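You operate a simulated robot arm through the tools that you are given. There is no shell and no other tool.

The job below is to be done with a simulated robot arm. You get a single attempt, and the scene is never put back.

## Task
Tap-test the white and grey hatches and rack them.
Fine: the one that reads SOLID goes in the GOOD tray, the HOLLOW one in REWORK; hammer back. Set down upright: red-handled tap hammer.
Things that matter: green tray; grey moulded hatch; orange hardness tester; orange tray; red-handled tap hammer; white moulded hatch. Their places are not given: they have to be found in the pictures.

Only the result counts: the job must be done as asked and must still hold three seconds after the hand-in. Knocking over, shifting, dropping, spilling or breaking anything else fails it.

## Robot
A 7-joint arm with a two-finger gripper, fixed in place. Base frame: the origin is on the floor under the middle of its stand, x ahead of it, y to its left, z up; the work surface is at about z = 88. Units: cm, rad, N and s.
With the tool pointing down near the work surface it reaches from about 34 to 78 cm from the base axis. Its first joint turns from -2.496 to 2.496 rad. Payload 2.45 kg.
Tool frame: the origin (TCP) lies between the finger pads and is the grasp point; the fingertips stand 2.6 cm ahead of it; z points along the fingers, y is the line along which they close. The gripper opens to 9.6 cm; its body begins 6.9 cm behind the TCP.
Orientation is told as [roll, pitch, yaw] about the base's x, y, z axes, in that order, counted from this pose: with the fingers straight down and closing along the base's y, the tool's x points along the base's -x, its y along +y and its z along -z.

## Interface
- The arm moves only by the tool play_rows. Its argument "steps" is text: rows parted by semicolons, each of 7 numbers parted by spaces: the gripper command, from -1 (shut) to 1 (fully open), values between in proportion, then the shift along the base's x, y, z in units of 50 mm (1.0 is 50 mm), then the turn, a rotation vector about the base's x, y, z in units of 4 degrees (1.0 is 4 degrees). In form: fingers dx dy dz rx ry rz; .... A call has 1 to 20 rows; each row shifts and turns the commanded pose from where the row before left it. A call with a number of a shift or a turn outside -1 to 1 is refused whole. Each row takes 0.2 s and may step no farther than 5 cm and 0.15 rad from the row before; otherwise, or with a gripper value out of range, the whole call is refused. A pose out of reach is approached as far as the arm can. The call stops where the force on the tool passes 60 N (or 10 N more than at its start, if that is more) or the arm is blocked; 0.2 s more then pass. Each finger travels about 5 cm/s and halts on what it meets, pressing with about 28 N; the grip force reading is that of the motor and also rises with nothing between the fingers. The clock runs only during rows and for 0.2 s after the last one: add rows that do not move to give the fingers time. The reply holds the time, the measured pose of the TCP, the force on the tool along the base axes, the opening and the grip force, in the units named above and with some noise, with the torque about the TCP (base axes, N m) and any sound that the robot's microphone picked up.
- Cameras (640 x 400 px; columns grow to the right, rows downward): "scene" is fixed at [40.2, 50.07, 159.72]; the picture's right is [-0.96, -0.28, 0.00], its down [-0.16, 0.56, -0.81] and it looks along [0.23, -0.78, -0.58] (base axes); focal length 368 px, centre (320, 200). "wrist" rides on the gripper at [8.2, 0.3, -9.8] in the tool frame; the picture's right is [-0.04, 1.00, 0.00], its down [-0.73, -0.03, -0.68] and it looks along [-0.68, -0.03, 0.73] (tool axes); focal length 256 px, centre (320, 200).
- get_image(camera): a new picture of that camera. No time passes.
- lift_body(by): slides the trunk up (or, below 0, down) by that many cm; the arm rides with it, the base frame stays. It gives what a move gives, with no picture.
- pixel_to_xyz(camera, pixels): there is no depth. For up to 12 entries [column, row, z] of the newest picture of that camera ("zoom" is the newest enlarged one), the place [x, y] in the base frame at which the ray of that pixel passes the height z, good to about 0.2 cm. No time passes.
- inspect(camera, box): a new picture of the part [left, top, right, bottom] of that camera's present view, enlarged. No time passes.
- finish_job(): hands the job in; it is judged then, once.

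Leave the gripper open and the arm clear of the work at the hand-in unless told otherwise.

The tools are called after ">>>" as a command line: name --argument value ..., lists and objects as JSON in quotes. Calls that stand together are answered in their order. play_rows: Moves the arm, as the interface text tells. Its arguments: {"type":"object","properties":{"steps":{"type":"string"}},"required":["steps"]} The other tools are called the same way: lift_body (by) moves the trunk up or down; get_image (camera) takes a picture; pixel_to_xyz (camera, pixels) gives the place at which the rays of pixels pass given heights; inspect (camera, box) takes an enlarged picture of a part of a camera's view; finish_job () hands the job in.

At the start:

```text
time: 0.0
position: [32.66, -31.97, 126.45]
ee_rot: [0.001, 0.0, -0.001]
contact_force: [-0.4, -0.2, -0.2]
wrist_torque: [-0.01, -0.04, 0.03]
finger_gap: 9.58
finger_force: 0.2
trunk travel left (down, up): [-57.5, 6.5]
```

scene: 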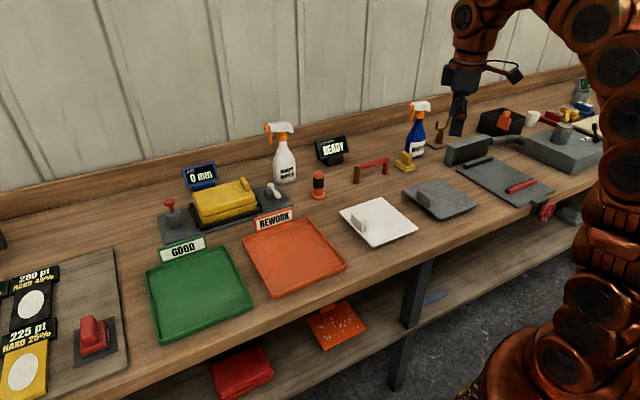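
wrist: 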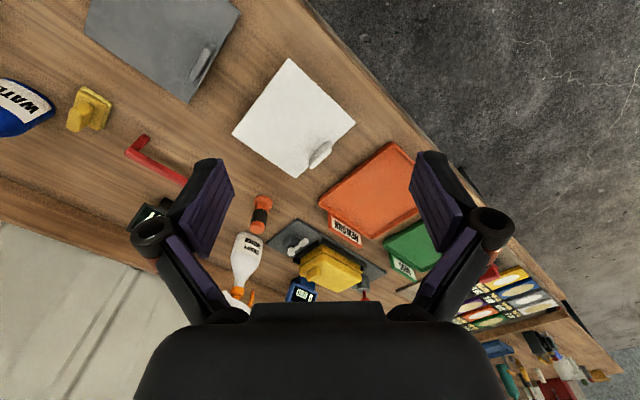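

I see the white hatch near scene pixel (378,222), the grey hatch near (440,198), the orange and green trays, and something red near (372,168). I'll look closer at each part before moving.

>>> inspect --camera "scene" --box '[300, 100, 500, 260]'

>>> inspect --camera "scene" --box '[130, 110, 350, 350]'

>>> inspect --camera "scene" --box '[430, 70, 640, 240]'

>>> inspect --camera "scene" --box '[0, 180, 160, 400]'

```text
2.50 times, centred on (400, 180) of scene
```

zoom: 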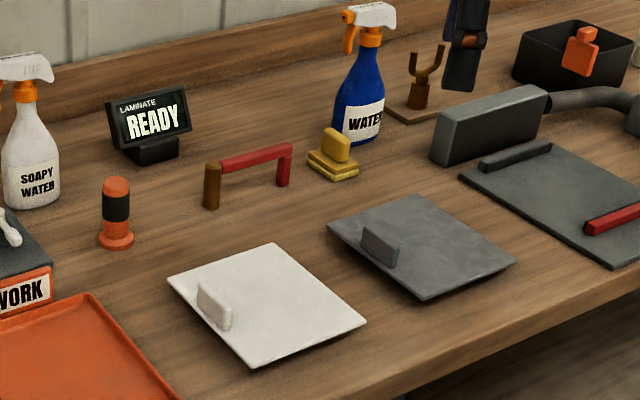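

```text
1.67 times, centred on (240, 230) of scene
```

zoom: 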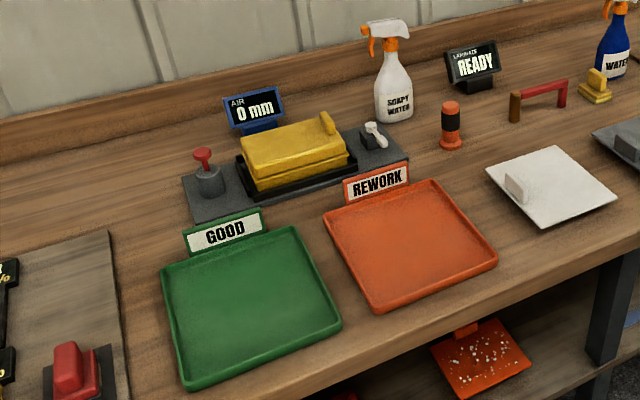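

```text
2.35 times, centred on (535, 155) of scene
```

zoom: 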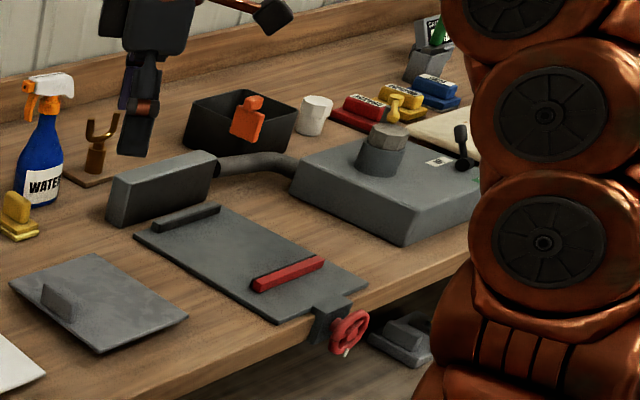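

```text
1.82 times, centred on (80, 290) of scene
```

zoom: 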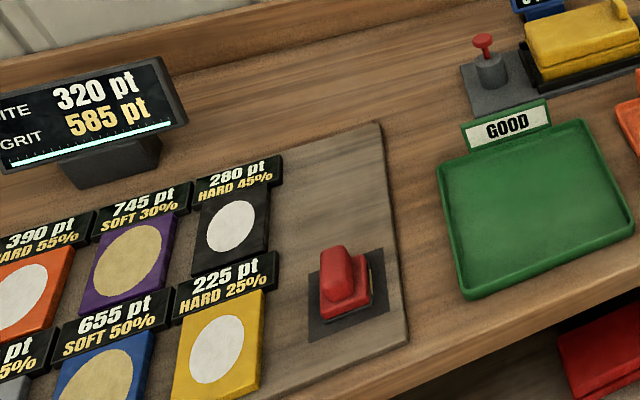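

The red thing at (372,168) may be the tap hammer, standing on its head. I'll zoom in on it, the orange/black device at (318,185) and the forked stand at (437,135).

>>> inspect --camera "scene" --box '[340, 145, 420, 195]'

>>> inspect --camera "scene" --box '[300, 130, 364, 210]'

>>> inspect --camera "scene" --box '[400, 90, 480, 150]'

>>> inspect --camera "wrist" --box '[60, 0, 380, 300]'

```text
8.00 times, centred on (380, 170) of scene
```

zoom: 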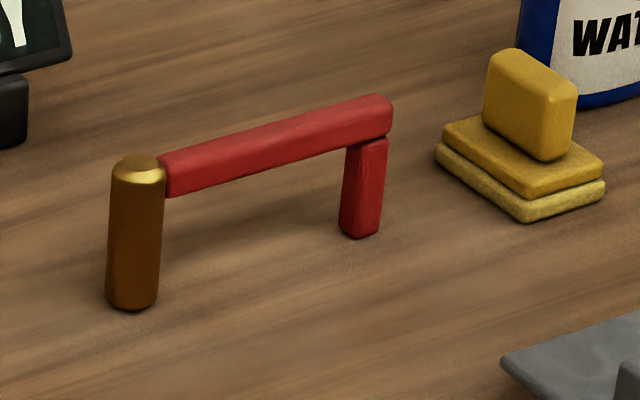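

```text
5.00 times, centred on (332, 170) of scene
```

zoom: 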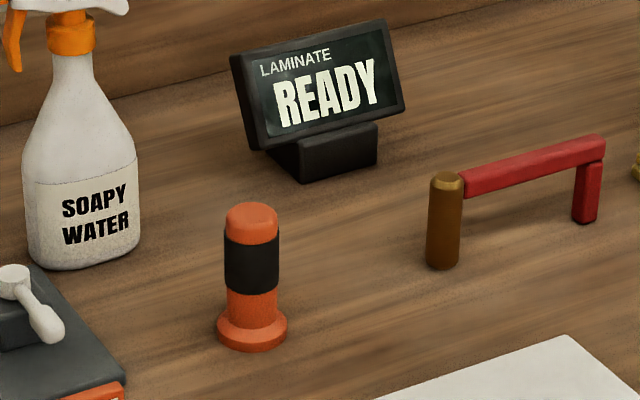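

```text
6.67 times, centred on (440, 120) of scene
```

zoom: 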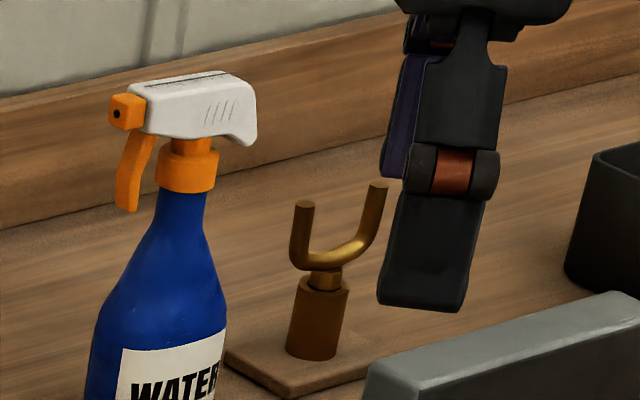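

```text
1.33 times, centred on (220, 150) of wrist
```

zoom: 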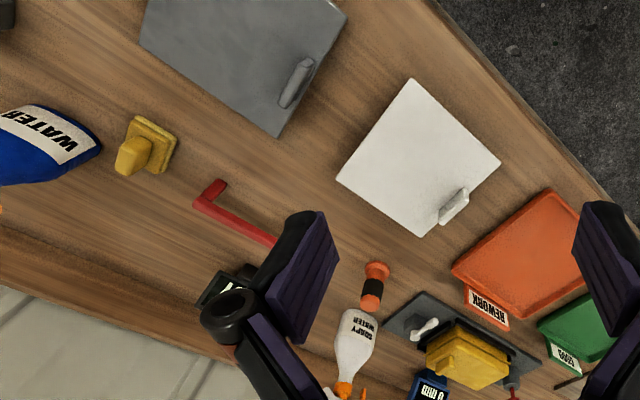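

The tap hammer has a bronze head standing on the bench (bottom near pixel (357,183)), with a red handle and a rest leg (foot near (385,174)). I'll work out the positions of the hammer, hatches, trays and tester now.

>>> pixel_to_xyz --camera "scene" --pixels '[[356.6, 182.5, 88], [357.4, 165.3, 94], [357.4, 165.3, 93], [385, 174, 88], [388, 158.5, 93], [339.2, 211.2, 88], [380.8, 197.2, 88], [418.4, 228.8, 88], [372, 246.4, 88], [355, 225, 88], [364, 231, 88], [352, 214, 91]]'

>>> pixel_to_xyz --camera "scene" --pixels '[[402.8, 191.2, 88], [436, 178, 88], [478.8, 204.8, 88], [440.8, 220, 88], [144, 270.8, 89], [223.2, 245.6, 89], [253.2, 302, 89], [159, 344, 89], [243, 239, 89], [307.2, 218, 89], [346.2, 264.8, 89], [273, 297, 89]]'

>>> pixel_to_xyz --camera "scene" --pixels '[[318, 198, 88], [318, 173, 95], [333, 164, 88], [283, 182, 88], [404, 168, 88], [417, 157, 88]]'

```text
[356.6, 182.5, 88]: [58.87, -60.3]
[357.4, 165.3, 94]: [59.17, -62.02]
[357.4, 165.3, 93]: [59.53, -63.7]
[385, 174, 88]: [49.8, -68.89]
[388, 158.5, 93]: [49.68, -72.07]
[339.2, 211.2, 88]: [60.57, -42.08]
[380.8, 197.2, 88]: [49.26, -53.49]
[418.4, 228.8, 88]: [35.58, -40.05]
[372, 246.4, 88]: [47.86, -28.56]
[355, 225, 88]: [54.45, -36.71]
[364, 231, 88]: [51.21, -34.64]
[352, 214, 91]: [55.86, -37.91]
```

```text
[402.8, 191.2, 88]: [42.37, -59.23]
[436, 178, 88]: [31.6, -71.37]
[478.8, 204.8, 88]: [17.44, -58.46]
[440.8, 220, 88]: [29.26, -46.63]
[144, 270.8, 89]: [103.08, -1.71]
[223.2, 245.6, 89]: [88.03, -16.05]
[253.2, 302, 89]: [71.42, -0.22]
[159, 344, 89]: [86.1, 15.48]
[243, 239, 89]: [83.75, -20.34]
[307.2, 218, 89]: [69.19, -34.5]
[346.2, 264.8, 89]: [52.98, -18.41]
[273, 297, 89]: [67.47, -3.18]
```

```text
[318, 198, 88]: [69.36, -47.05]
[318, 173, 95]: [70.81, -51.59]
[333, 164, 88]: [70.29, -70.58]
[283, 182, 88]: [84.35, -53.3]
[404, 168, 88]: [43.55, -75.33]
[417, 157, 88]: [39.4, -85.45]
```

The hammer sits about 84–86 cm from the base, so reach may be tight. I'll move high (z about 118) out over the hammer and turn the gripper about +44° so the fingers close across the handle. Then I'll see what the arm can reach.

>>> play_rows --steps "1 0.3 -0.45 -0.12 0 0 0.92; 1 0.3 -0.45 -0.12 0 0 0.92; 1 0.3 -0.45 -0.12 0 0 0.92; 1 0.3 -0.45 -0.12 0 0 0.92; 1 0.3 -0.45 -0.12 0 0 0.92; 1 0.3 -0.45 -0.12 0 0 0.92; 1 0.3 -0.45 -0.12 0 0 0.92; 1 0.3 -0.45 -0.12 0 0 0.92; 1 0.3 -0.45 -0.12 0 0 0.92; 1 0.3 -0.45 -0.12 0 0 0.92; 1 0.3 -0.45 -0.12 0 0 0.92; 1 0.3 -0.45 -0.12 0 0 0.92; 1 0 0 0 0 0 0"

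>>> get_image --camera "scene"

>>> get_image --camera "wrist"

```text
time: 2.8
position: [46.71, -52.99, 108.03]
ee_rot: [0.0, 0.001, 0.749]
contact_force: [0.4, 0.2, -0.1]
wrist_torque: [-0.04, 0.0, 0.0]
finger_gap: 9.59
finger_force: 0.0
out of reach, approached as far as the arm can: row 4, 6, 7, 8, 9, 10, 11, 12
trunk travel left (down, up): [-57.5, 6.5]
```

```text
taken
```

scene: 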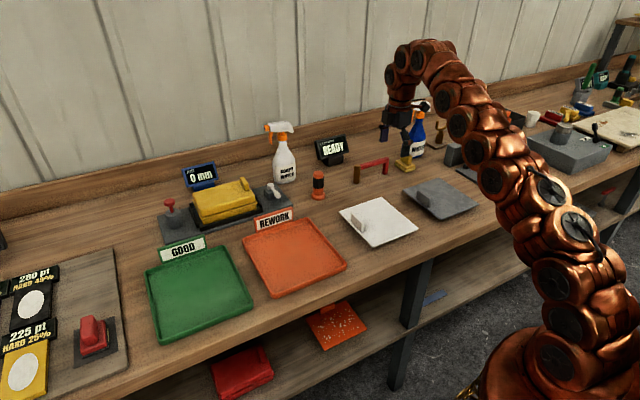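

```text
taken
```

wrist: 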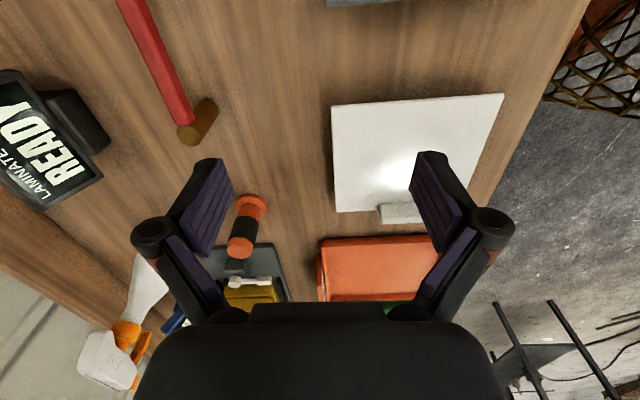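

The arm stretches out at this height, because the shoulder sits low. I'll take a sharper reading of the hammer geometry from the scene camera before going closer.

>>> inspect --camera "scene" --box '[345, 150, 401, 185]'

>>> inspect --camera "wrist" --box '[80, 0, 320, 150]'

>>> pixel_to_xyz --camera "scene" --pixels '[[356.8, 181.9, 88], [357.4, 165.3, 94.7], [361.3, 166.9, 93], [361.3, 166.9, 94], [387, 160, 93], [387, 160, 94], [385, 174, 88], [375, 163.5, 93], [375, 163.5, 94]]'

>>> play_rows --steps "1 0 0 0 0 0 0"

```text
11.43 times, centred on (373, 168) of scene
```

zoom: 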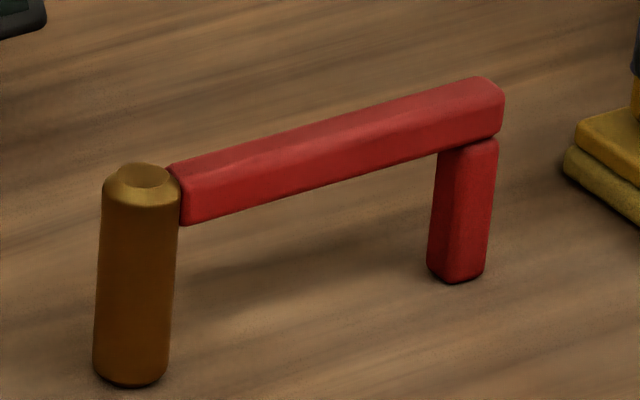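

```text
2.67 times, centred on (200, 75) of wrist
```

zoom: 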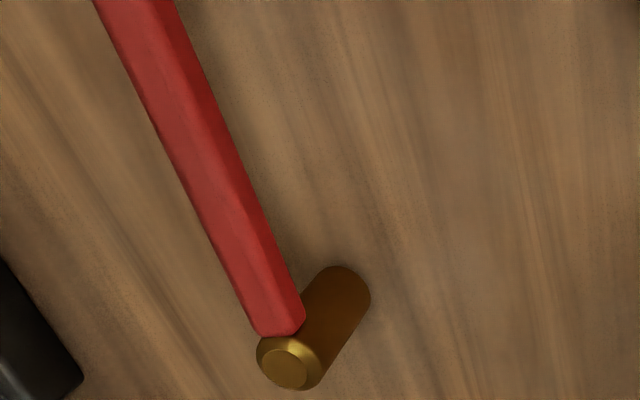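

```text
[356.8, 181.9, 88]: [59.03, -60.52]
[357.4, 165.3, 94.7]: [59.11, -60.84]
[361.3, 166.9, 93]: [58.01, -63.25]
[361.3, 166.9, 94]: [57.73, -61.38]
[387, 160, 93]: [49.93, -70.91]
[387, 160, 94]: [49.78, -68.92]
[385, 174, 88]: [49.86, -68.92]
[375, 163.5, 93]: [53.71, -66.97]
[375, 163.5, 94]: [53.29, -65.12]
```

```text
time: 3.2
position: [46.68, -53.09, 108.03]
ee_rot: [-0.001, 0.001, 0.749]
contact_force: [-0.4, -0.3, 0.2]
wrist_torque: [0.01, 0.02, 0.0]
finger_gap: 9.61
finger_force: 0.0
trunk travel left (down, up): [-57.5, 6.5]
```

The reading held steady, so an out-of-reach command is clamped. The hammer handle centre is near (54.2,-65.1, z about 94), at angle 42.7°. To reach it I'll raise the trunk, then lower the tool while tilting it outward about 20°.

>>> lift_body --by 6.5

>>> play_rows --steps "1 0 0 -0.4 -0.735 -0.678 0; 1 0 0 -0.4 -0.735 -0.678 0; 1 0 0 -0.4 -0.735 -0.678 0; 1 0 0 -0.4 -0.735 -0.678 0; 1 0 0 -0.4 -0.735 -0.678 0; 1 0 0 0 0 0 0"

```text
time: 4.2
position: [46.67, -53.01, 114.5]
ee_rot: [0.0, -0.001, 0.75]
contact_force: [0.4, 0.0, -0.2]
wrist_torque: [-0.01, 0.0, 0.02]
finger_gap: 9.61
finger_force: 0.0
trunk travel left (down, up): [-64.0, 0.0]
```

```text
time: 5.6
position: [46.48, -53.19, 104.75]
ee_rot: [-0.351, 0.002, 0.748]
contact_force: [0.3, -0.2, -1.0]
wrist_torque: [0.01, 0.0, 0.01]
finger_gap: 9.62
finger_force: 0.0
trunk travel left (down, up): [-64.0, 0.0]
```

The tilt is in place. Next I move outward above the handle at about z 103, then check the reach and the view.

>>> play_rows --steps "1 0.297 -0.363 -0.06 0 0 0; 1 0.297 -0.363 -0.06 0 0 0; 1 0.297 -0.363 -0.06 0 0 0; 1 0.297 -0.363 -0.06 0 0 0; 1 0.297 -0.363 -0.06 0 0 0; 1 0.297 -0.363 -0.06 0 0 0; 1 0 0 0 0 0 0"

>>> get_image --camera "wrist"

>>> get_image --camera "scene"

```text
time: 7.2
position: [55.56, -64.04, 102.71]
ee_rot: [-0.347, 0.001, 0.75]
contact_force: [-0.2, 0.3, -0.6]
wrist_torque: [0.01, 0.01, -0.01]
finger_gap: 9.58
finger_force: 0.1
trunk travel left (down, up): [-64.0, 0.0]
```

```text
taken
```

wrist: 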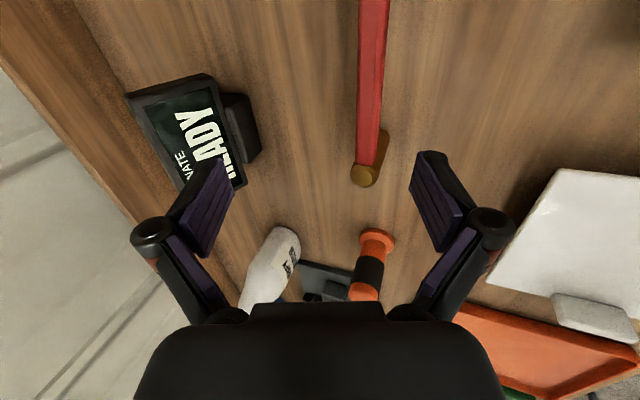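

```text
taken
```

scene: 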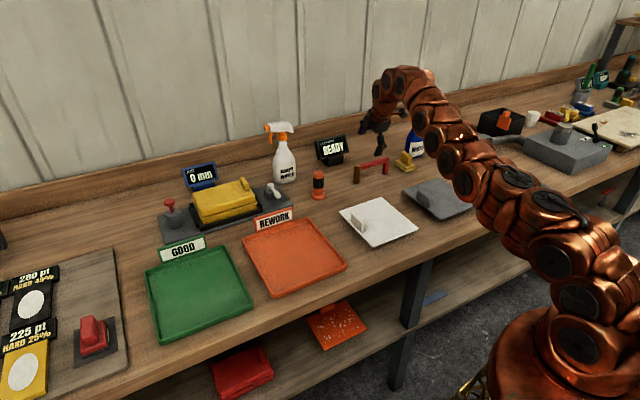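

At 20° tilt the handle point is within reach (84.8 cm). I'd like a smaller tilt so the hammer stays closer to upright in the grip, so I'll test tilts of 16° and then 12° at z about 99.5.

>>> play_rows --steps "1 0 0 -0.32 0 0 0; 1 0 0 -0.32 0 0 0; 1 0 0 0 0.735 0.678 0; 1 0 0 0 0 0 0"

>>> play_rows --steps "1 0 0 0 0.735 0.678 0; 1 0 0 0 0 0 0"

```text
time: 8.2
position: [55.42, -63.93, 99.44]
ee_rot: [-0.349, 0.001, 0.75]
contact_force: [-0.5, -0.1, -0.5]
wrist_torque: [0.04, -0.01, -0.02]
finger_gap: 9.58
finger_force: 0.2
out of reach, approached as far as the arm can: row 3
trunk travel left (down, up): [-64.0, 0.0]
```

```text
time: 8.8
position: [54.86, -63.43, 99.38]
ee_rot: [-0.278, 0.003, 0.748]
contact_force: [-0.3, -0.6, 0.5]
wrist_torque: [0.0, 0.02, -0.04]
finger_gap: 9.61
finger_force: 0.1
out of reach, approached as far as the arm can: row 1
trunk travel left (down, up): [-64.0, 0.0]
```

At 16° the limit at this height is just short (83.9 cm), and going lower should gain a little. I'll go down beside the handle at 16–17° tilt to z about 94, with the fingers open on either side of the bar.

>>> play_rows --steps "1 0 0 -0.28 -0.147 -0.136 0; 1 0.02 -0.03 -0.28 0 0 0; 1 0.04 -0.05 -0.28 0 0 0; 1 0.04 -0.05 -0.24 0 0 0; 1 0 0 0 0 0 0"

>>> get_image --camera "wrist"

>>> inspect --camera "scene" --box '[330, 120, 426, 190]'

```text
time: 10.0
position: [55.58, -63.83, 93.9]
ee_rot: [-0.292, 0.0, 0.748]
contact_force: [0.5, 0.2, -0.1]
wrist_torque: [0.04, -0.01, -0.01]
finger_gap: 9.57
finger_force: 0.0
trunk travel left (down, up): [-64.0, 0.0]
```

```text
taken
```

wrist: 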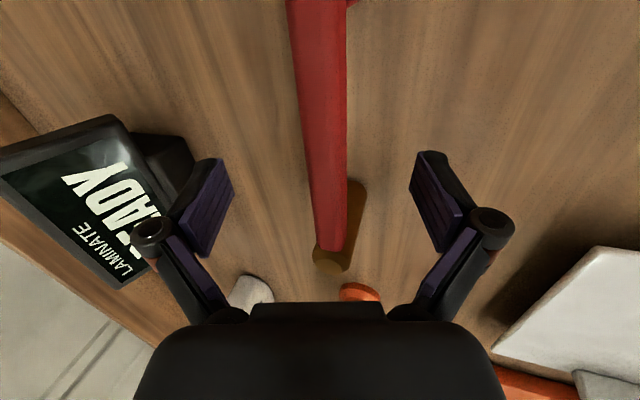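

```text
5.71 times, centred on (378, 155) of scene
```

zoom: 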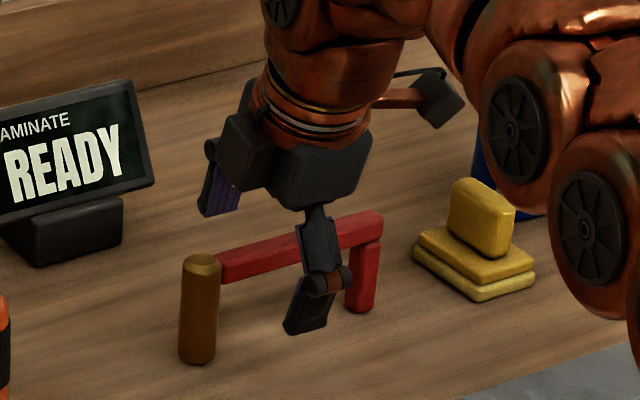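

The bar is between the pads (about column 326, with the TCP near column 320). I'll shift 0.3 cm inward to centre it, then close.

>>> play_rows --steps "1 -0.035 0.04 0 0 0 0; 0 0 0 0 0 0 0; -0.4 0 0 0 0 0 0; -1 0 0 0 0 0 0; -1 0 0 0 0 0 0; -1 0 0 0 0 0 0; -1 0 0 0 0 0 0"

>>> get_image --camera "wrist"

>>> inspect --camera "scene" --box '[330, 120, 426, 190]'

```text
time: 11.6
position: [55.4, -63.75, 93.87]
ee_rot: [-0.294, 0.002, 0.748]
contact_force: [0.4, 0.2, -0.2]
wrist_torque: [-0.02, 0.02, 0.01]
finger_gap: 1.46
finger_force: 27.7
trunk travel left (down, up): [-64.0, 0.0]
```

```text
taken
```

wrist: 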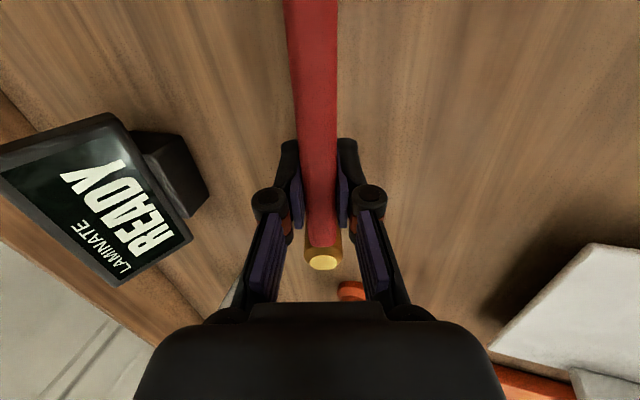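

```text
5.71 times, centred on (378, 155) of scene
```

zoom: 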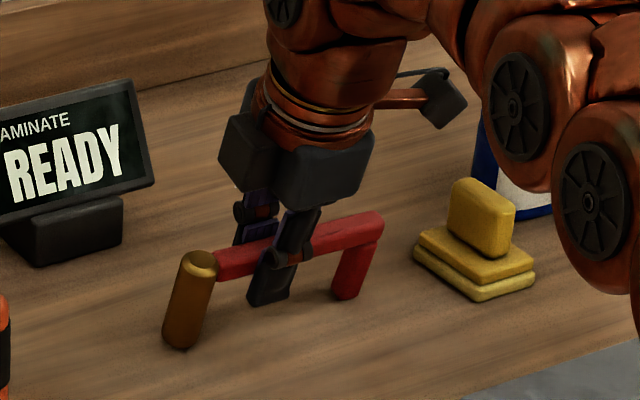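

The bar is gripped (gap 1.46 cm, 27.7 N), and the hammer has lined up with the tilted pads, as I expected. I'll lift it, bring it inward and bring the tool back to vertical.

>>> play_rows --steps "-1 -0.06 0.065 0.3 0 0 0; -1 -0.14 0.15 0.4 0 0 0; -1 -0.25 0.27 0.3 0.53 0.489 0; -1 -0.25 0.27 0.3 0.53 0.489 0; -1 -0.25 0.27 0.3 0.53 0.489 0; -1 -0.25 0.27 0.3 0.53 0.489 0; -1 -0.25 0.27 0.2 0.53 0.489 0; -1 -0.25 0.27 0.1 0.44 0.4 0; -1 0 0 0 0 0 0; -1 0 0 0 0 0 0"

>>> get_image --camera "wrist"

>>> get_image --camera "scene"

```text
time: 13.8
position: [46.91, -54.66, 104.81]
ee_rot: [0.002, -0.001, 0.75]
contact_force: [0.3, -0.5, 0.2]
wrist_torque: [0.01, -0.01, 0.03]
finger_gap: 0.0
finger_force: 27.9
trunk travel left (down, up): [-64.0, 0.0]
```

```text
taken
```

wrist: 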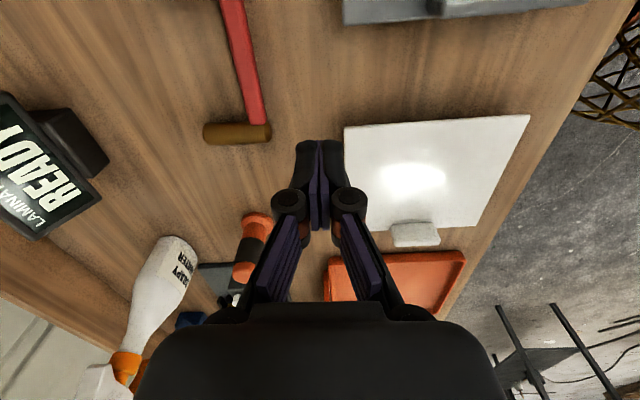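

```text
taken
```

scene: 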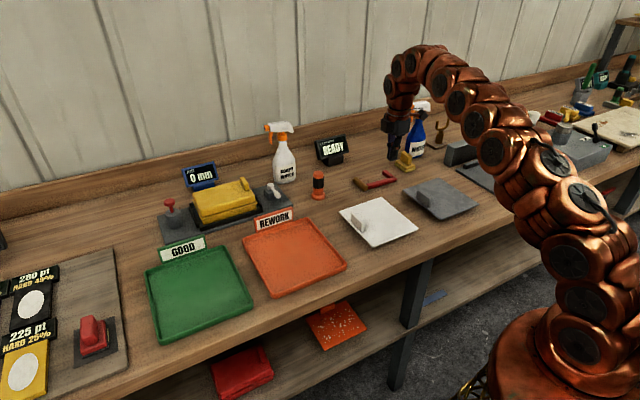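

The hammer slipped out (gap now 0) and is lying on its side near its place. I'll look closely before going on.

>>> inspect --camera "scene" --box '[335, 145, 415, 205]'

>>> inspect --camera "wrist" --box '[160, 0, 340, 160]'

```text
6.67 times, centred on (375, 175) of scene
```

zoom: 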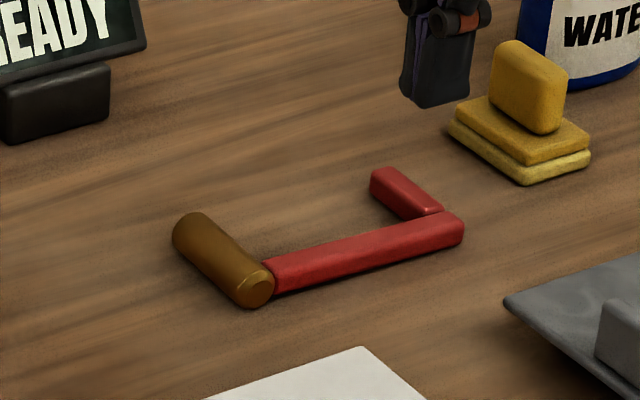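

```text
2.50 times, centred on (250, 80) of wrist
```

zoom: 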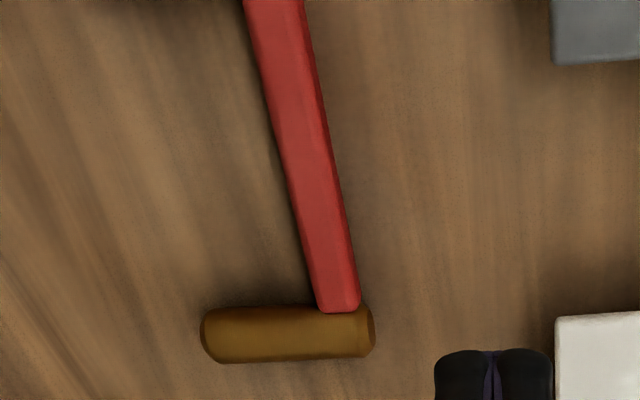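

The hammer lies with its handle on the robot's side and the head and leg pointing away. I'll get its position.

>>> pixel_to_xyz --camera "scene" --pixels '[[367, 188.5, 89.25], [355.5, 179, 89.25], [368, 186.3, 89.5], [395.5, 178, 89.5], [369, 187.6, 88.5], [395, 181, 88.5], [384, 171.5, 89], [392, 177, 89], [382, 182, 89.5]]'

>>> pixel_to_xyz --camera "wrist" --pixels '[[210, 134, 89.25], [270, 133, 89.25], [262, 122, 89.5], [236, 0, 89.5], [258, 85, 89.5]]'

```text
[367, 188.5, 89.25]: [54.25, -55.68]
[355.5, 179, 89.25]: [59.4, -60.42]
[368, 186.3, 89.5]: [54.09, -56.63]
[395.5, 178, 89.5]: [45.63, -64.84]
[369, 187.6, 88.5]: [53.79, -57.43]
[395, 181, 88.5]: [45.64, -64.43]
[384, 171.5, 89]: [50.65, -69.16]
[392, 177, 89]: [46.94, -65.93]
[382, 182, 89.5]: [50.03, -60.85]
```

```text
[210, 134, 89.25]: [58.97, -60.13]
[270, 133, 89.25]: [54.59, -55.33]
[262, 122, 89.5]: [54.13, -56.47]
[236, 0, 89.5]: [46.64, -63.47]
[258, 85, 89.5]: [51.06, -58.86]
```

The handle now lies at about r = 78.3 cm along direction 43°, within near-vertical reach. I'll open the fingers, move above the handle near (51.9,-58.5) with a slight outward tilt, and look again.

>>> play_rows --steps "0.2 0 0 0 0 0 0; 1 0.333 -0.26 -0.2 -0.46 -0.424 0; 1 0.333 -0.26 -0.3 -0.46 -0.424 0; 1 0.333 -0.26 -0.3 0 0 0; 1 0 0 -0.3 0 0 0; 1 0 0 0 0 0 0; 1 0 0 0 0 0 0"

>>> get_image --camera "wrist"

>>> inspect --camera "scene" --box '[335, 130, 431, 200]'

```text
time: 15.4
position: [51.86, -58.59, 99.28]
ee_rot: [-0.087, -0.001, 0.748]
contact_force: [-1.0, 0.3, -0.4]
wrist_torque: [-0.04, 0.02, 0.02]
finger_gap: 9.59
finger_force: 0.1
trunk travel left (down, up): [-64.0, 0.0]
```

```text
taken
```

wrist: 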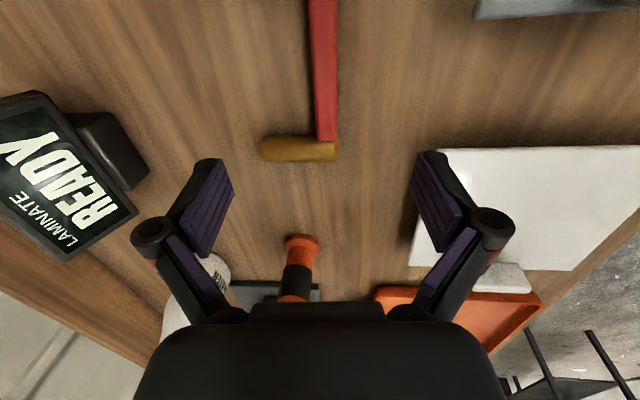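

```text
5.71 times, centred on (383, 165) of scene
```

zoom: 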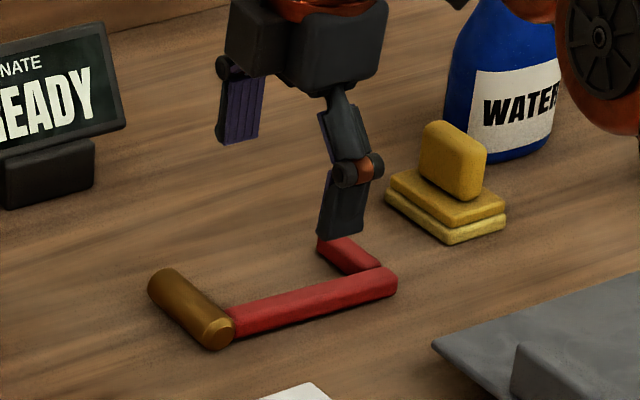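

No "out of reach" this time. I'll refine the bar and head positions from this wrist view: head about (262–338,148), bar about (327,135) to (321,5).

>>> pixel_to_xyz --camera "wrist" --pixels '[[317, 130, 89.5], [336, 130, 89.5], [309, 10, 89.5], [336, 10, 89.5], [262, 149, 89.25], [338, 149, 89.25], [300, 149, 89.25], [323, 80, 89.5]]'

>>> inspect --camera "wrist" --box '[240, 0, 400, 180]'

```text
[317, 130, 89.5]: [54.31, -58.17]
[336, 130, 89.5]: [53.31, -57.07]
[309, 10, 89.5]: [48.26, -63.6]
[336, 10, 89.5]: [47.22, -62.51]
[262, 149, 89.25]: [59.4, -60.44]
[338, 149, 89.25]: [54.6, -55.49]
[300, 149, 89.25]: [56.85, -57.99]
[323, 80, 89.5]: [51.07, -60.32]
```

```text
2.22 times, centred on (320, 90) of wrist
```

zoom: 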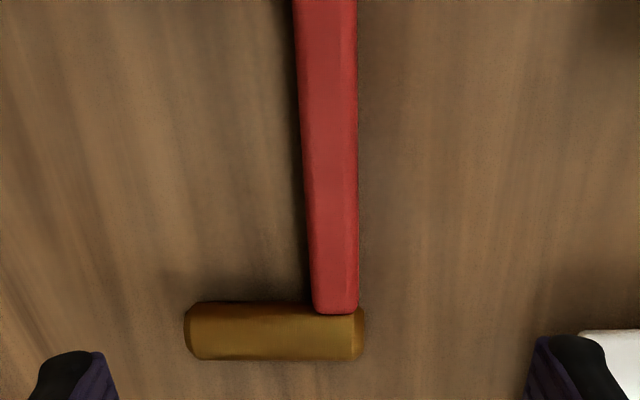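

The bar centre is at n ≈ 78.8, 1.5 cm wide, and only about 5.2 cm above the head's striking face. I'll narrow the fingers to about 4 cm, shift 0.4 cm outward, go down to about z 93 and check.

>>> play_rows --steps "-0.15 0.03 -0.03 -0.3 0 0 0; -0.15 0.03 -0.03 -0.4 0 0 0; -0.15 0 0 -0.35 0 0 0; -0.15 0 0 -0.2 0 0 0; -0.15 0 0 0 0 0 0; -0.15 0 0 0 0 0 0"

>>> get_image --camera "wrist"

>>> inspect --camera "scene" --box '[335, 130, 431, 200]'

```text
time: 16.8
position: [52.25, -58.88, 93.09]
ee_rot: [-0.087, 0.0, 0.747]
contact_force: [0.0, -0.8, -0.1]
wrist_torque: [-0.01, 0.0, 0.0]
finger_gap: 4.1
finger_force: 0.1
trunk travel left (down, up): [-64.0, 0.0]
```

```text
taken
```

wrist: 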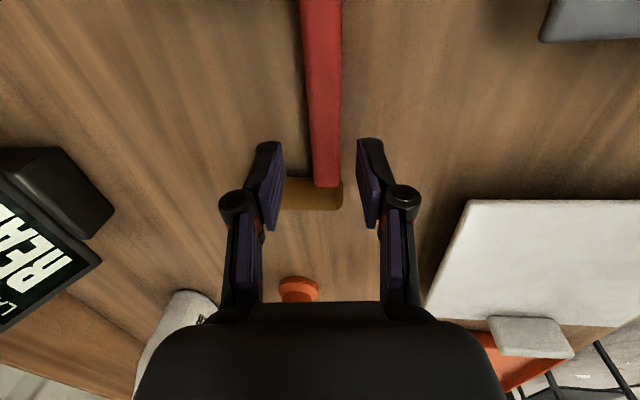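

```text
5.71 times, centred on (383, 165) of scene
```

zoom: 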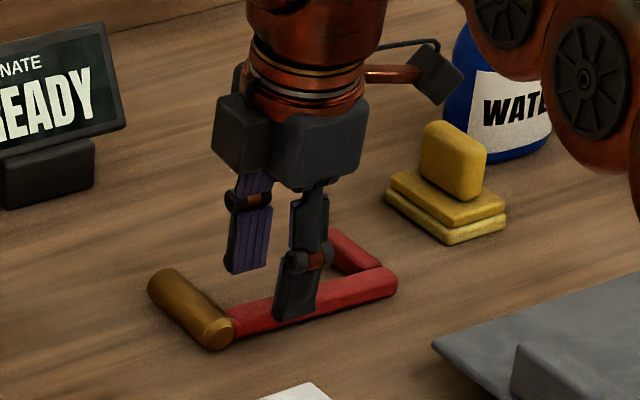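

The fingers straddle the bar. I'll go down the last 2 cm slowly and close.

>>> play_rows --steps "-0.15 0 0 -0.2 0 0 0; -0.15 0 0 -0.14 0 0 0; -0.15 0 0 -0.06 0 0 0; -0.6 0 0 0 0 0 0; -1 0 0 0 0 0 0; -1 0 0 0 0 0 0; -1 0 0 0 0 0 0"

>>> get_image --camera "wrist"

>>> inspect --camera "scene" --box '[335, 130, 431, 200]'

```text
time: 18.4
position: [52.14, -58.74, 91.23]
ee_rot: [-0.087, 0.001, 0.749]
contact_force: [0.3, 0.0, 0.0]
wrist_torque: [-0.03, 0.05, 0.08]
finger_gap: 1.81
finger_force: 28.5
trunk travel left (down, up): [-64.0, 0.0]
```

```text
taken
```

wrist: 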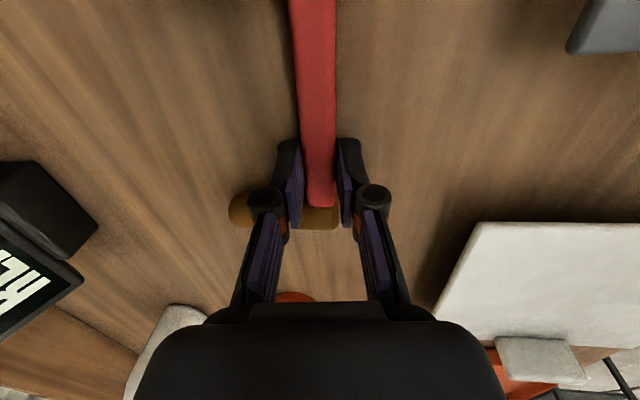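

```text
5.71 times, centred on (383, 165) of scene
```

zoom: 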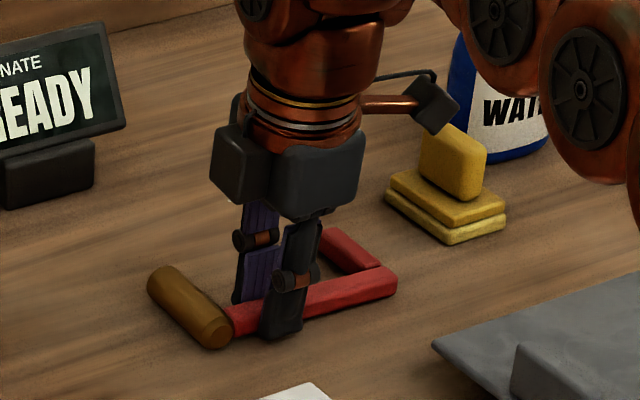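

Gripped with a 1.81 cm gap at 28.5 N. This time I'll lift just 1 cm, slowly, and check whether it holds.

>>> play_rows --steps "-1 0 0 0.04 0 0 0; -1 0 0 0.06 0 0 0; -1 0 0 0.06 0 0 0; -1 0 0 0.06 0 0 0; -1 0 0 0 0 0 0"

>>> inspect --camera "scene" --box '[335, 130, 431, 200]'

>>> get_image --camera "wrist"

```text
time: 19.6
position: [52.16, -58.8, 92.2]
ee_rot: [-0.083, 0.001, 0.748]
contact_force: [-0.1, 0.3, -1.9]
wrist_torque: [0.08, 0.03, 0.0]
finger_gap: 1.77
finger_force: 28.1
trunk travel left (down, up): [-64.0, 0.0]
```

```text
5.71 times, centred on (383, 165) of scene
```

zoom: 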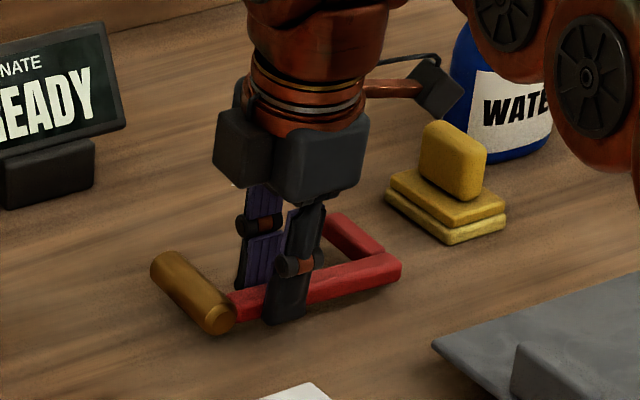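

```text
taken
```

wrist: 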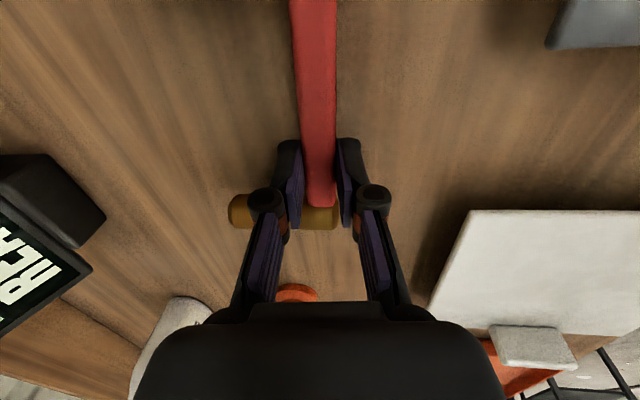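

It holds: the load is about 2 N, so the hammer weighs roughly 0.2 kg. I'll lift it up and inward to above the white hatch. On the way I'll tilt the tool 30° inward so the striking end of the head points down.

>>> play_rows --steps "-1 0 0 0.1 0 0 0; -1 -0.08 0.12 0.2 0 0 0; -1 -0.16 0.24 0.25 0.35 0.32 0; -1 -0.19 0.314 0.25 0.713 0.658 0; -1 -0.19 0.314 0.25 0.713 0.658 0; -1 -0.19 0.314 0.25 0.713 0.658 0; -1 -0.19 0.314 0.25 0.713 0.658 0; -1 -0.19 0.314 0.25 0.713 0.658 0; -1 -0.19 0.314 0.2 0.713 0.658 0; -1 -0.19 0.314 0.2 0.713 0.658 0; -1 -0.19 0.314 0.2 0.713 0.658 0; -1 -0.15 0.27 0 0.35 0.32 0; -1 0 0 0 0 0 0"

>>> get_image --camera "scene"

>>> get_image --camera "wrist"

```text
time: 22.4
position: [39.16, -39.11, 100.48]
ee_rot: [0.521, -0.003, 0.747]
contact_force: [-0.6, 0.5, -0.6]
wrist_torque: [0.02, -0.01, -0.01]
finger_gap: 1.77
finger_force: 28.6
out of reach, approached as far as the arm can: row 9, 11
trunk travel left (down, up): [-64.0, 0.0]
```

```text
taken
```

scene: 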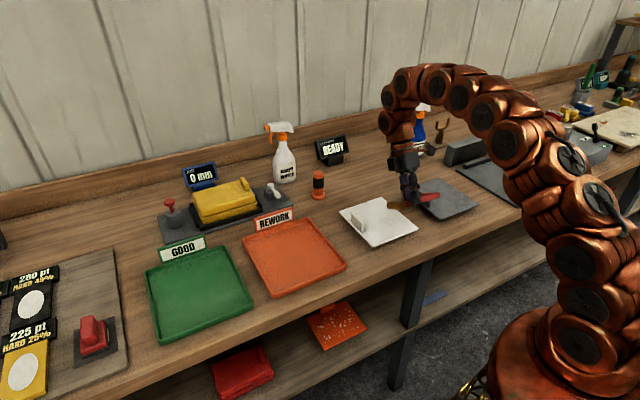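

```text
taken
```

wrist: 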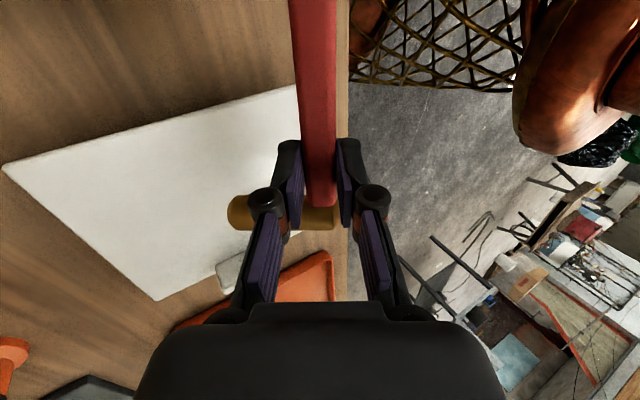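

The hammer is still held and points down over the white hatch area. I'll zoom in to see exactly where the head is.

>>> inspect --camera "scene" --box '[330, 130, 490, 250]'

>>> inspect --camera "wrist" --box '[180, 80, 420, 260]'

```text
3.33 times, centred on (410, 190) of scene
```

zoom: 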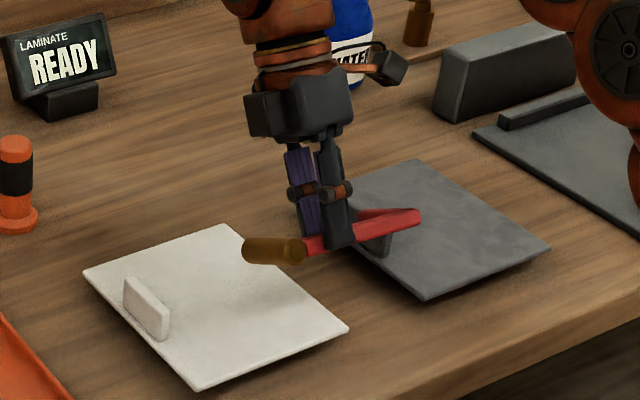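

```text
2.22 times, centred on (300, 170) of wrist
```

zoom: 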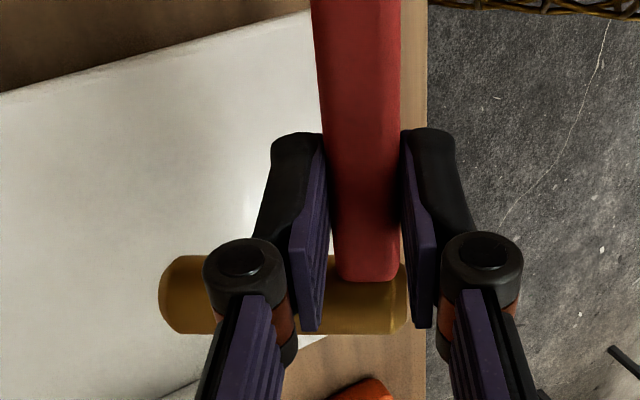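

The head hangs over the white hatch about 4 cm from its centre. I'll move outward so the striking end is near the hatch centre, and a little lower.

>>> play_rows --steps "-1 0.2 -0.22 -0.05 0 0 0; -1 0.2 -0.22 -0.05 0 0 0; -1 0.2 -0.22 -0.05 0 0 0; -1 0 0 0 0 0 0"

>>> inspect --camera "scene" --box '[330, 130, 490, 250]'

```text
time: 23.4
position: [42.3, -42.25, 99.43]
ee_rot: [0.52, -0.002, 0.749]
contact_force: [-1.3, 0.0, -1.3]
wrist_torque: [0.01, -0.02, 0.01]
finger_gap: 1.73
finger_force: 27.6
out of reach, approached as far as the arm can: row 3
trunk travel left (down, up): [-64.0, 0.0]
```

```text
3.33 times, centred on (410, 190) of scene
```

zoom: 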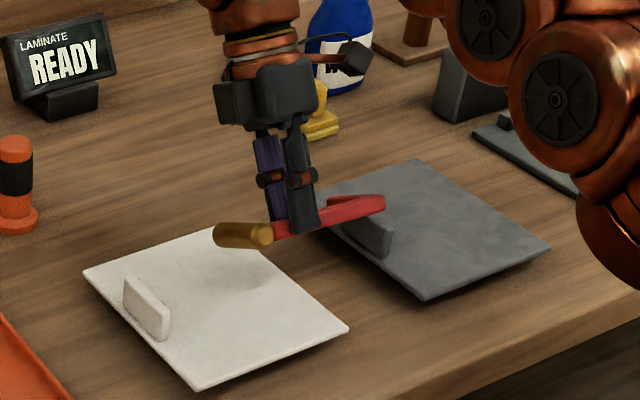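

The striking end is over the hatch centre, about 5 cm above it. I'll go down, make a gentle tap and come straight back up.

>>> play_rows --steps "-1 0 0 -0.25 0 0 0; -1 0 0 -0.25 0 0 0; -1 0 0 -0.18 0 0 0; -1 0 0 -0.1 0 0 0; -1 0 0 -0.1 0 0 0; -1 0 0 -0.1 0 0 0; -1 0 0 0.3 0 0 0; -1 0 0 0.3 0 0 0; -1 0 0 0 0 0 0"

>>> inspect --camera "scene" --box '[300, 110, 460, 230]'

```text
time: 25.4
position: [42.0, -42.09, 97.54]
ee_rot: [0.522, -0.003, 0.749]
contact_force: [-0.8, 0.6, -1.0]
wrist_torque: [0.01, 0.0, -0.03]
finger_gap: 2.06
finger_force: 27.3
trunk travel left (down, up): [-64.0, 0.0]
```

```text
3.33 times, centred on (380, 170) of scene
```

zoom: 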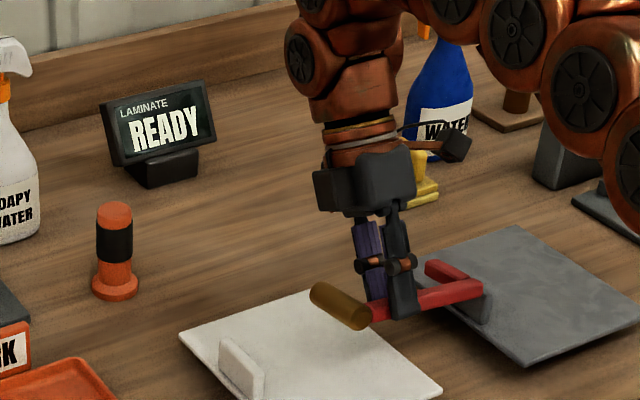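

The display still says READY, and the gap went from 1.73 to 2.06, so the light touch only turned the bar a little in the pads. A flat, quicker tap with the head lying level should be steadier. I'll level the tool to about 10° inward tilt, with the head over the hatch centre.

>>> play_rows --steps "-1 0.1 0 0.05 -0.735 -0.678 0; -1 0.1 0 0.05 -0.735 -0.678 0; -1 0.1 -0.02 0 -0.735 -0.678 0; -1 0.1 -0.02 0 -0.735 -0.678 0; -1 0.06 -0.02 0 -0.735 -0.678 0; -1 0 0 0 0 0 0"

>>> inspect --camera "scene" --box '[330, 130, 450, 230]'

>>> get_image --camera "wrist"

```text
time: 26.8
position: [44.45, -42.61, 98.03]
ee_rot: [0.17, 0.0, 0.748]
contact_force: [0.1, 0.5, -1.1]
wrist_torque: [0.06, -0.01, 0.0]
finger_gap: 2.07
finger_force: 28.0
trunk travel left (down, up): [-64.0, 0.0]
```

```text
4.00 times, centred on (390, 180) of scene
```

zoom: 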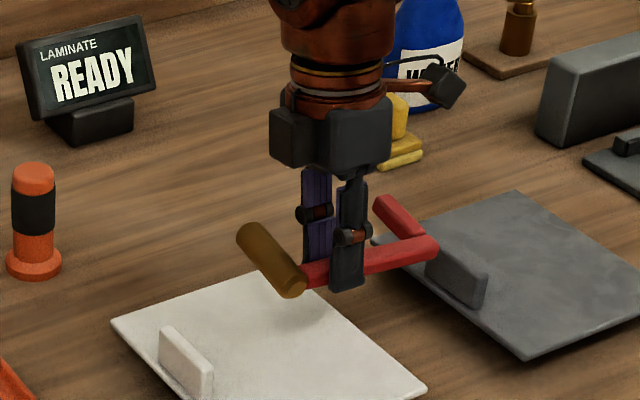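

```text
taken
```

wrist: 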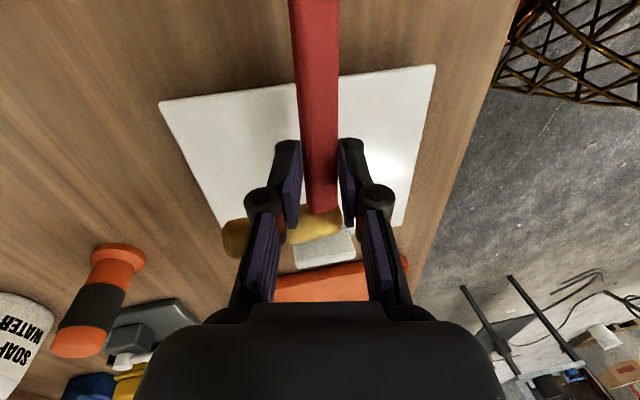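

The head has swung up a little in the pads. I'll bring the tool vertical and lower gently so the hatch presses the head level again. I'll watch the force and the display.

>>> play_rows --steps "-1 0 0 0 -0.735 -0.678 0; -1 0 0 0 -0.735 -0.678 0; -1 0 0 -0.3 -0.367 -0.339 0; -1 0 0 -0.3 0 0 0; -1 0 0 -0.2 0 0 0; -1 0 0 -0.1 0 0 0; -1 0 0 -0.06 0 0 0; -1 0 0 -0.06 0 0 0; -1 0 0 -0.06 0 0 0; -1 0 0 -0.04 0 0 0"

>>> inspect --camera "scene" --box '[320, 130, 440, 230]'

```text
time: 28.8
position: [44.59, -42.58, 93.27]
ee_rot: [-0.014, 0.0, 0.748]
contact_force: [-6.1, 6.7, 37.4]
wrist_torque: [0.53, 0.45, 0.03]
finger_gap: 1.73
finger_force: 28.5
trunk travel left (down, up): [-64.0, 0.0]
stopped in row 9: the force on the tool passed its limit at 66 N (the readings are from after the stop); the commanded pose is now the measured one
```

```text
4.00 times, centred on (380, 180) of scene
```

zoom: 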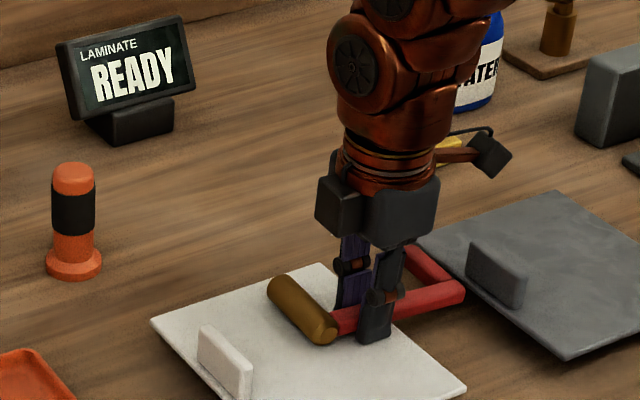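

The head is level again (gap 1.73), and contact is at TCP z ≈ 93.4, but the display still reads READY. I'll lift 2 cm and try a quick, sharp tap.

>>> play_rows --steps "-1 0 0 0.2 0 0 0; -1 0 0 0.2 0 0 0; -1 0 0 0 0 0 0; -1 0 0 -0.38 0 0 0; -1 0 0 0.4 0 0 0; -1 0 0 0.2 0 0 0; -1 0 0 0 0 0 0"

>>> inspect --camera "scene" --box '[320, 130, 440, 230]'

```text
time: 30.4
position: [44.53, -42.63, 96.09]
ee_rot: [-0.01, -0.001, 0.749]
contact_force: [-0.7, -0.4, -1.1]
wrist_torque: [0.04, 0.0, 0.02]
finger_gap: 1.7
finger_force: 28.6
trunk travel left (down, up): [-64.0, 0.0]
```

```text
4.00 times, centred on (380, 180) of scene
```

zoom: 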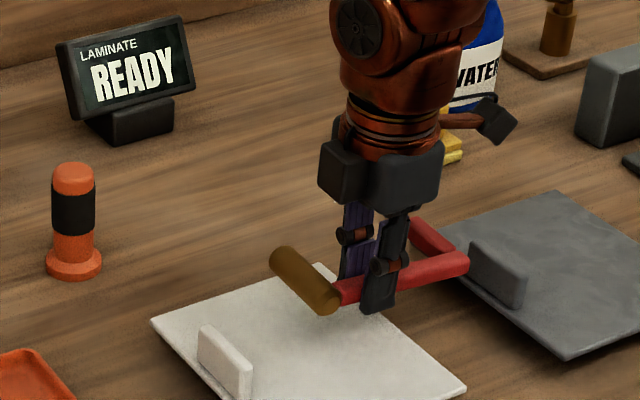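

Still no reading, so the side of the head doesn't count and the striking face has to hit. My plan is to lay the hammer gently on the white hatch, then re-grip it by the head with the tool tilted. That lets me turn it upright in the hand. First I lower it to contact.

>>> play_rows --steps "-1 0 0 -0.25 0 0 0; -1 0 0 -0.2 0 0 0; -1 0 0 -0.06 0 0 0; -1 0 0 -0.03 0 0 0; -1 0 0 0 0 0 0"

>>> inspect --camera "scene" --box '[330, 160, 450, 260]'

```text
time: 31.6
position: [44.53, -42.64, 93.47]
ee_rot: [-0.011, -0.001, 0.749]
contact_force: [-0.5, 0.8, -2.2]
wrist_torque: [0.07, 0.0, 0.0]
finger_gap: 1.73
finger_force: 27.9
trunk travel left (down, up): [-64.0, 0.0]
```

```text
4.00 times, centred on (390, 210) of scene
```

zoom: 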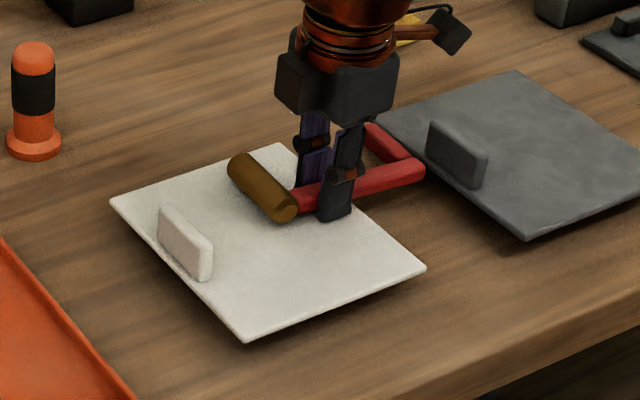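

It isn't touching yet (2.2 N is just the weight), so the quick tap may have missed the hatch. I'll try one real sharp tap from just above, since it costs little.

>>> play_rows --steps "-1 0 0 0.3 0 0 0; -1 0 0 0 0 0 0; -1 0 0 -0.38 0 0 0; -1 0 0 0.4 0 0 0; -1 0 0 0 0 0 0"

>>> inspect --camera "scene" --box '[310, 130, 450, 230]'

```text
time: 32.8
position: [44.58, -42.91, 95.11]
ee_rot: [-0.011, 0.0, 0.747]
contact_force: [0.2, -0.5, -1.4]
wrist_torque: [0.07, -0.02, -0.02]
finger_gap: 1.73
finger_force: 27.7
trunk travel left (down, up): [-64.0, 0.0]
```

```text
4.00 times, centred on (380, 180) of scene
```

zoom: 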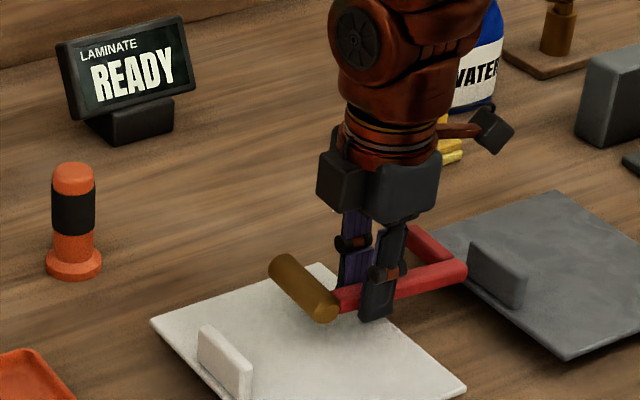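

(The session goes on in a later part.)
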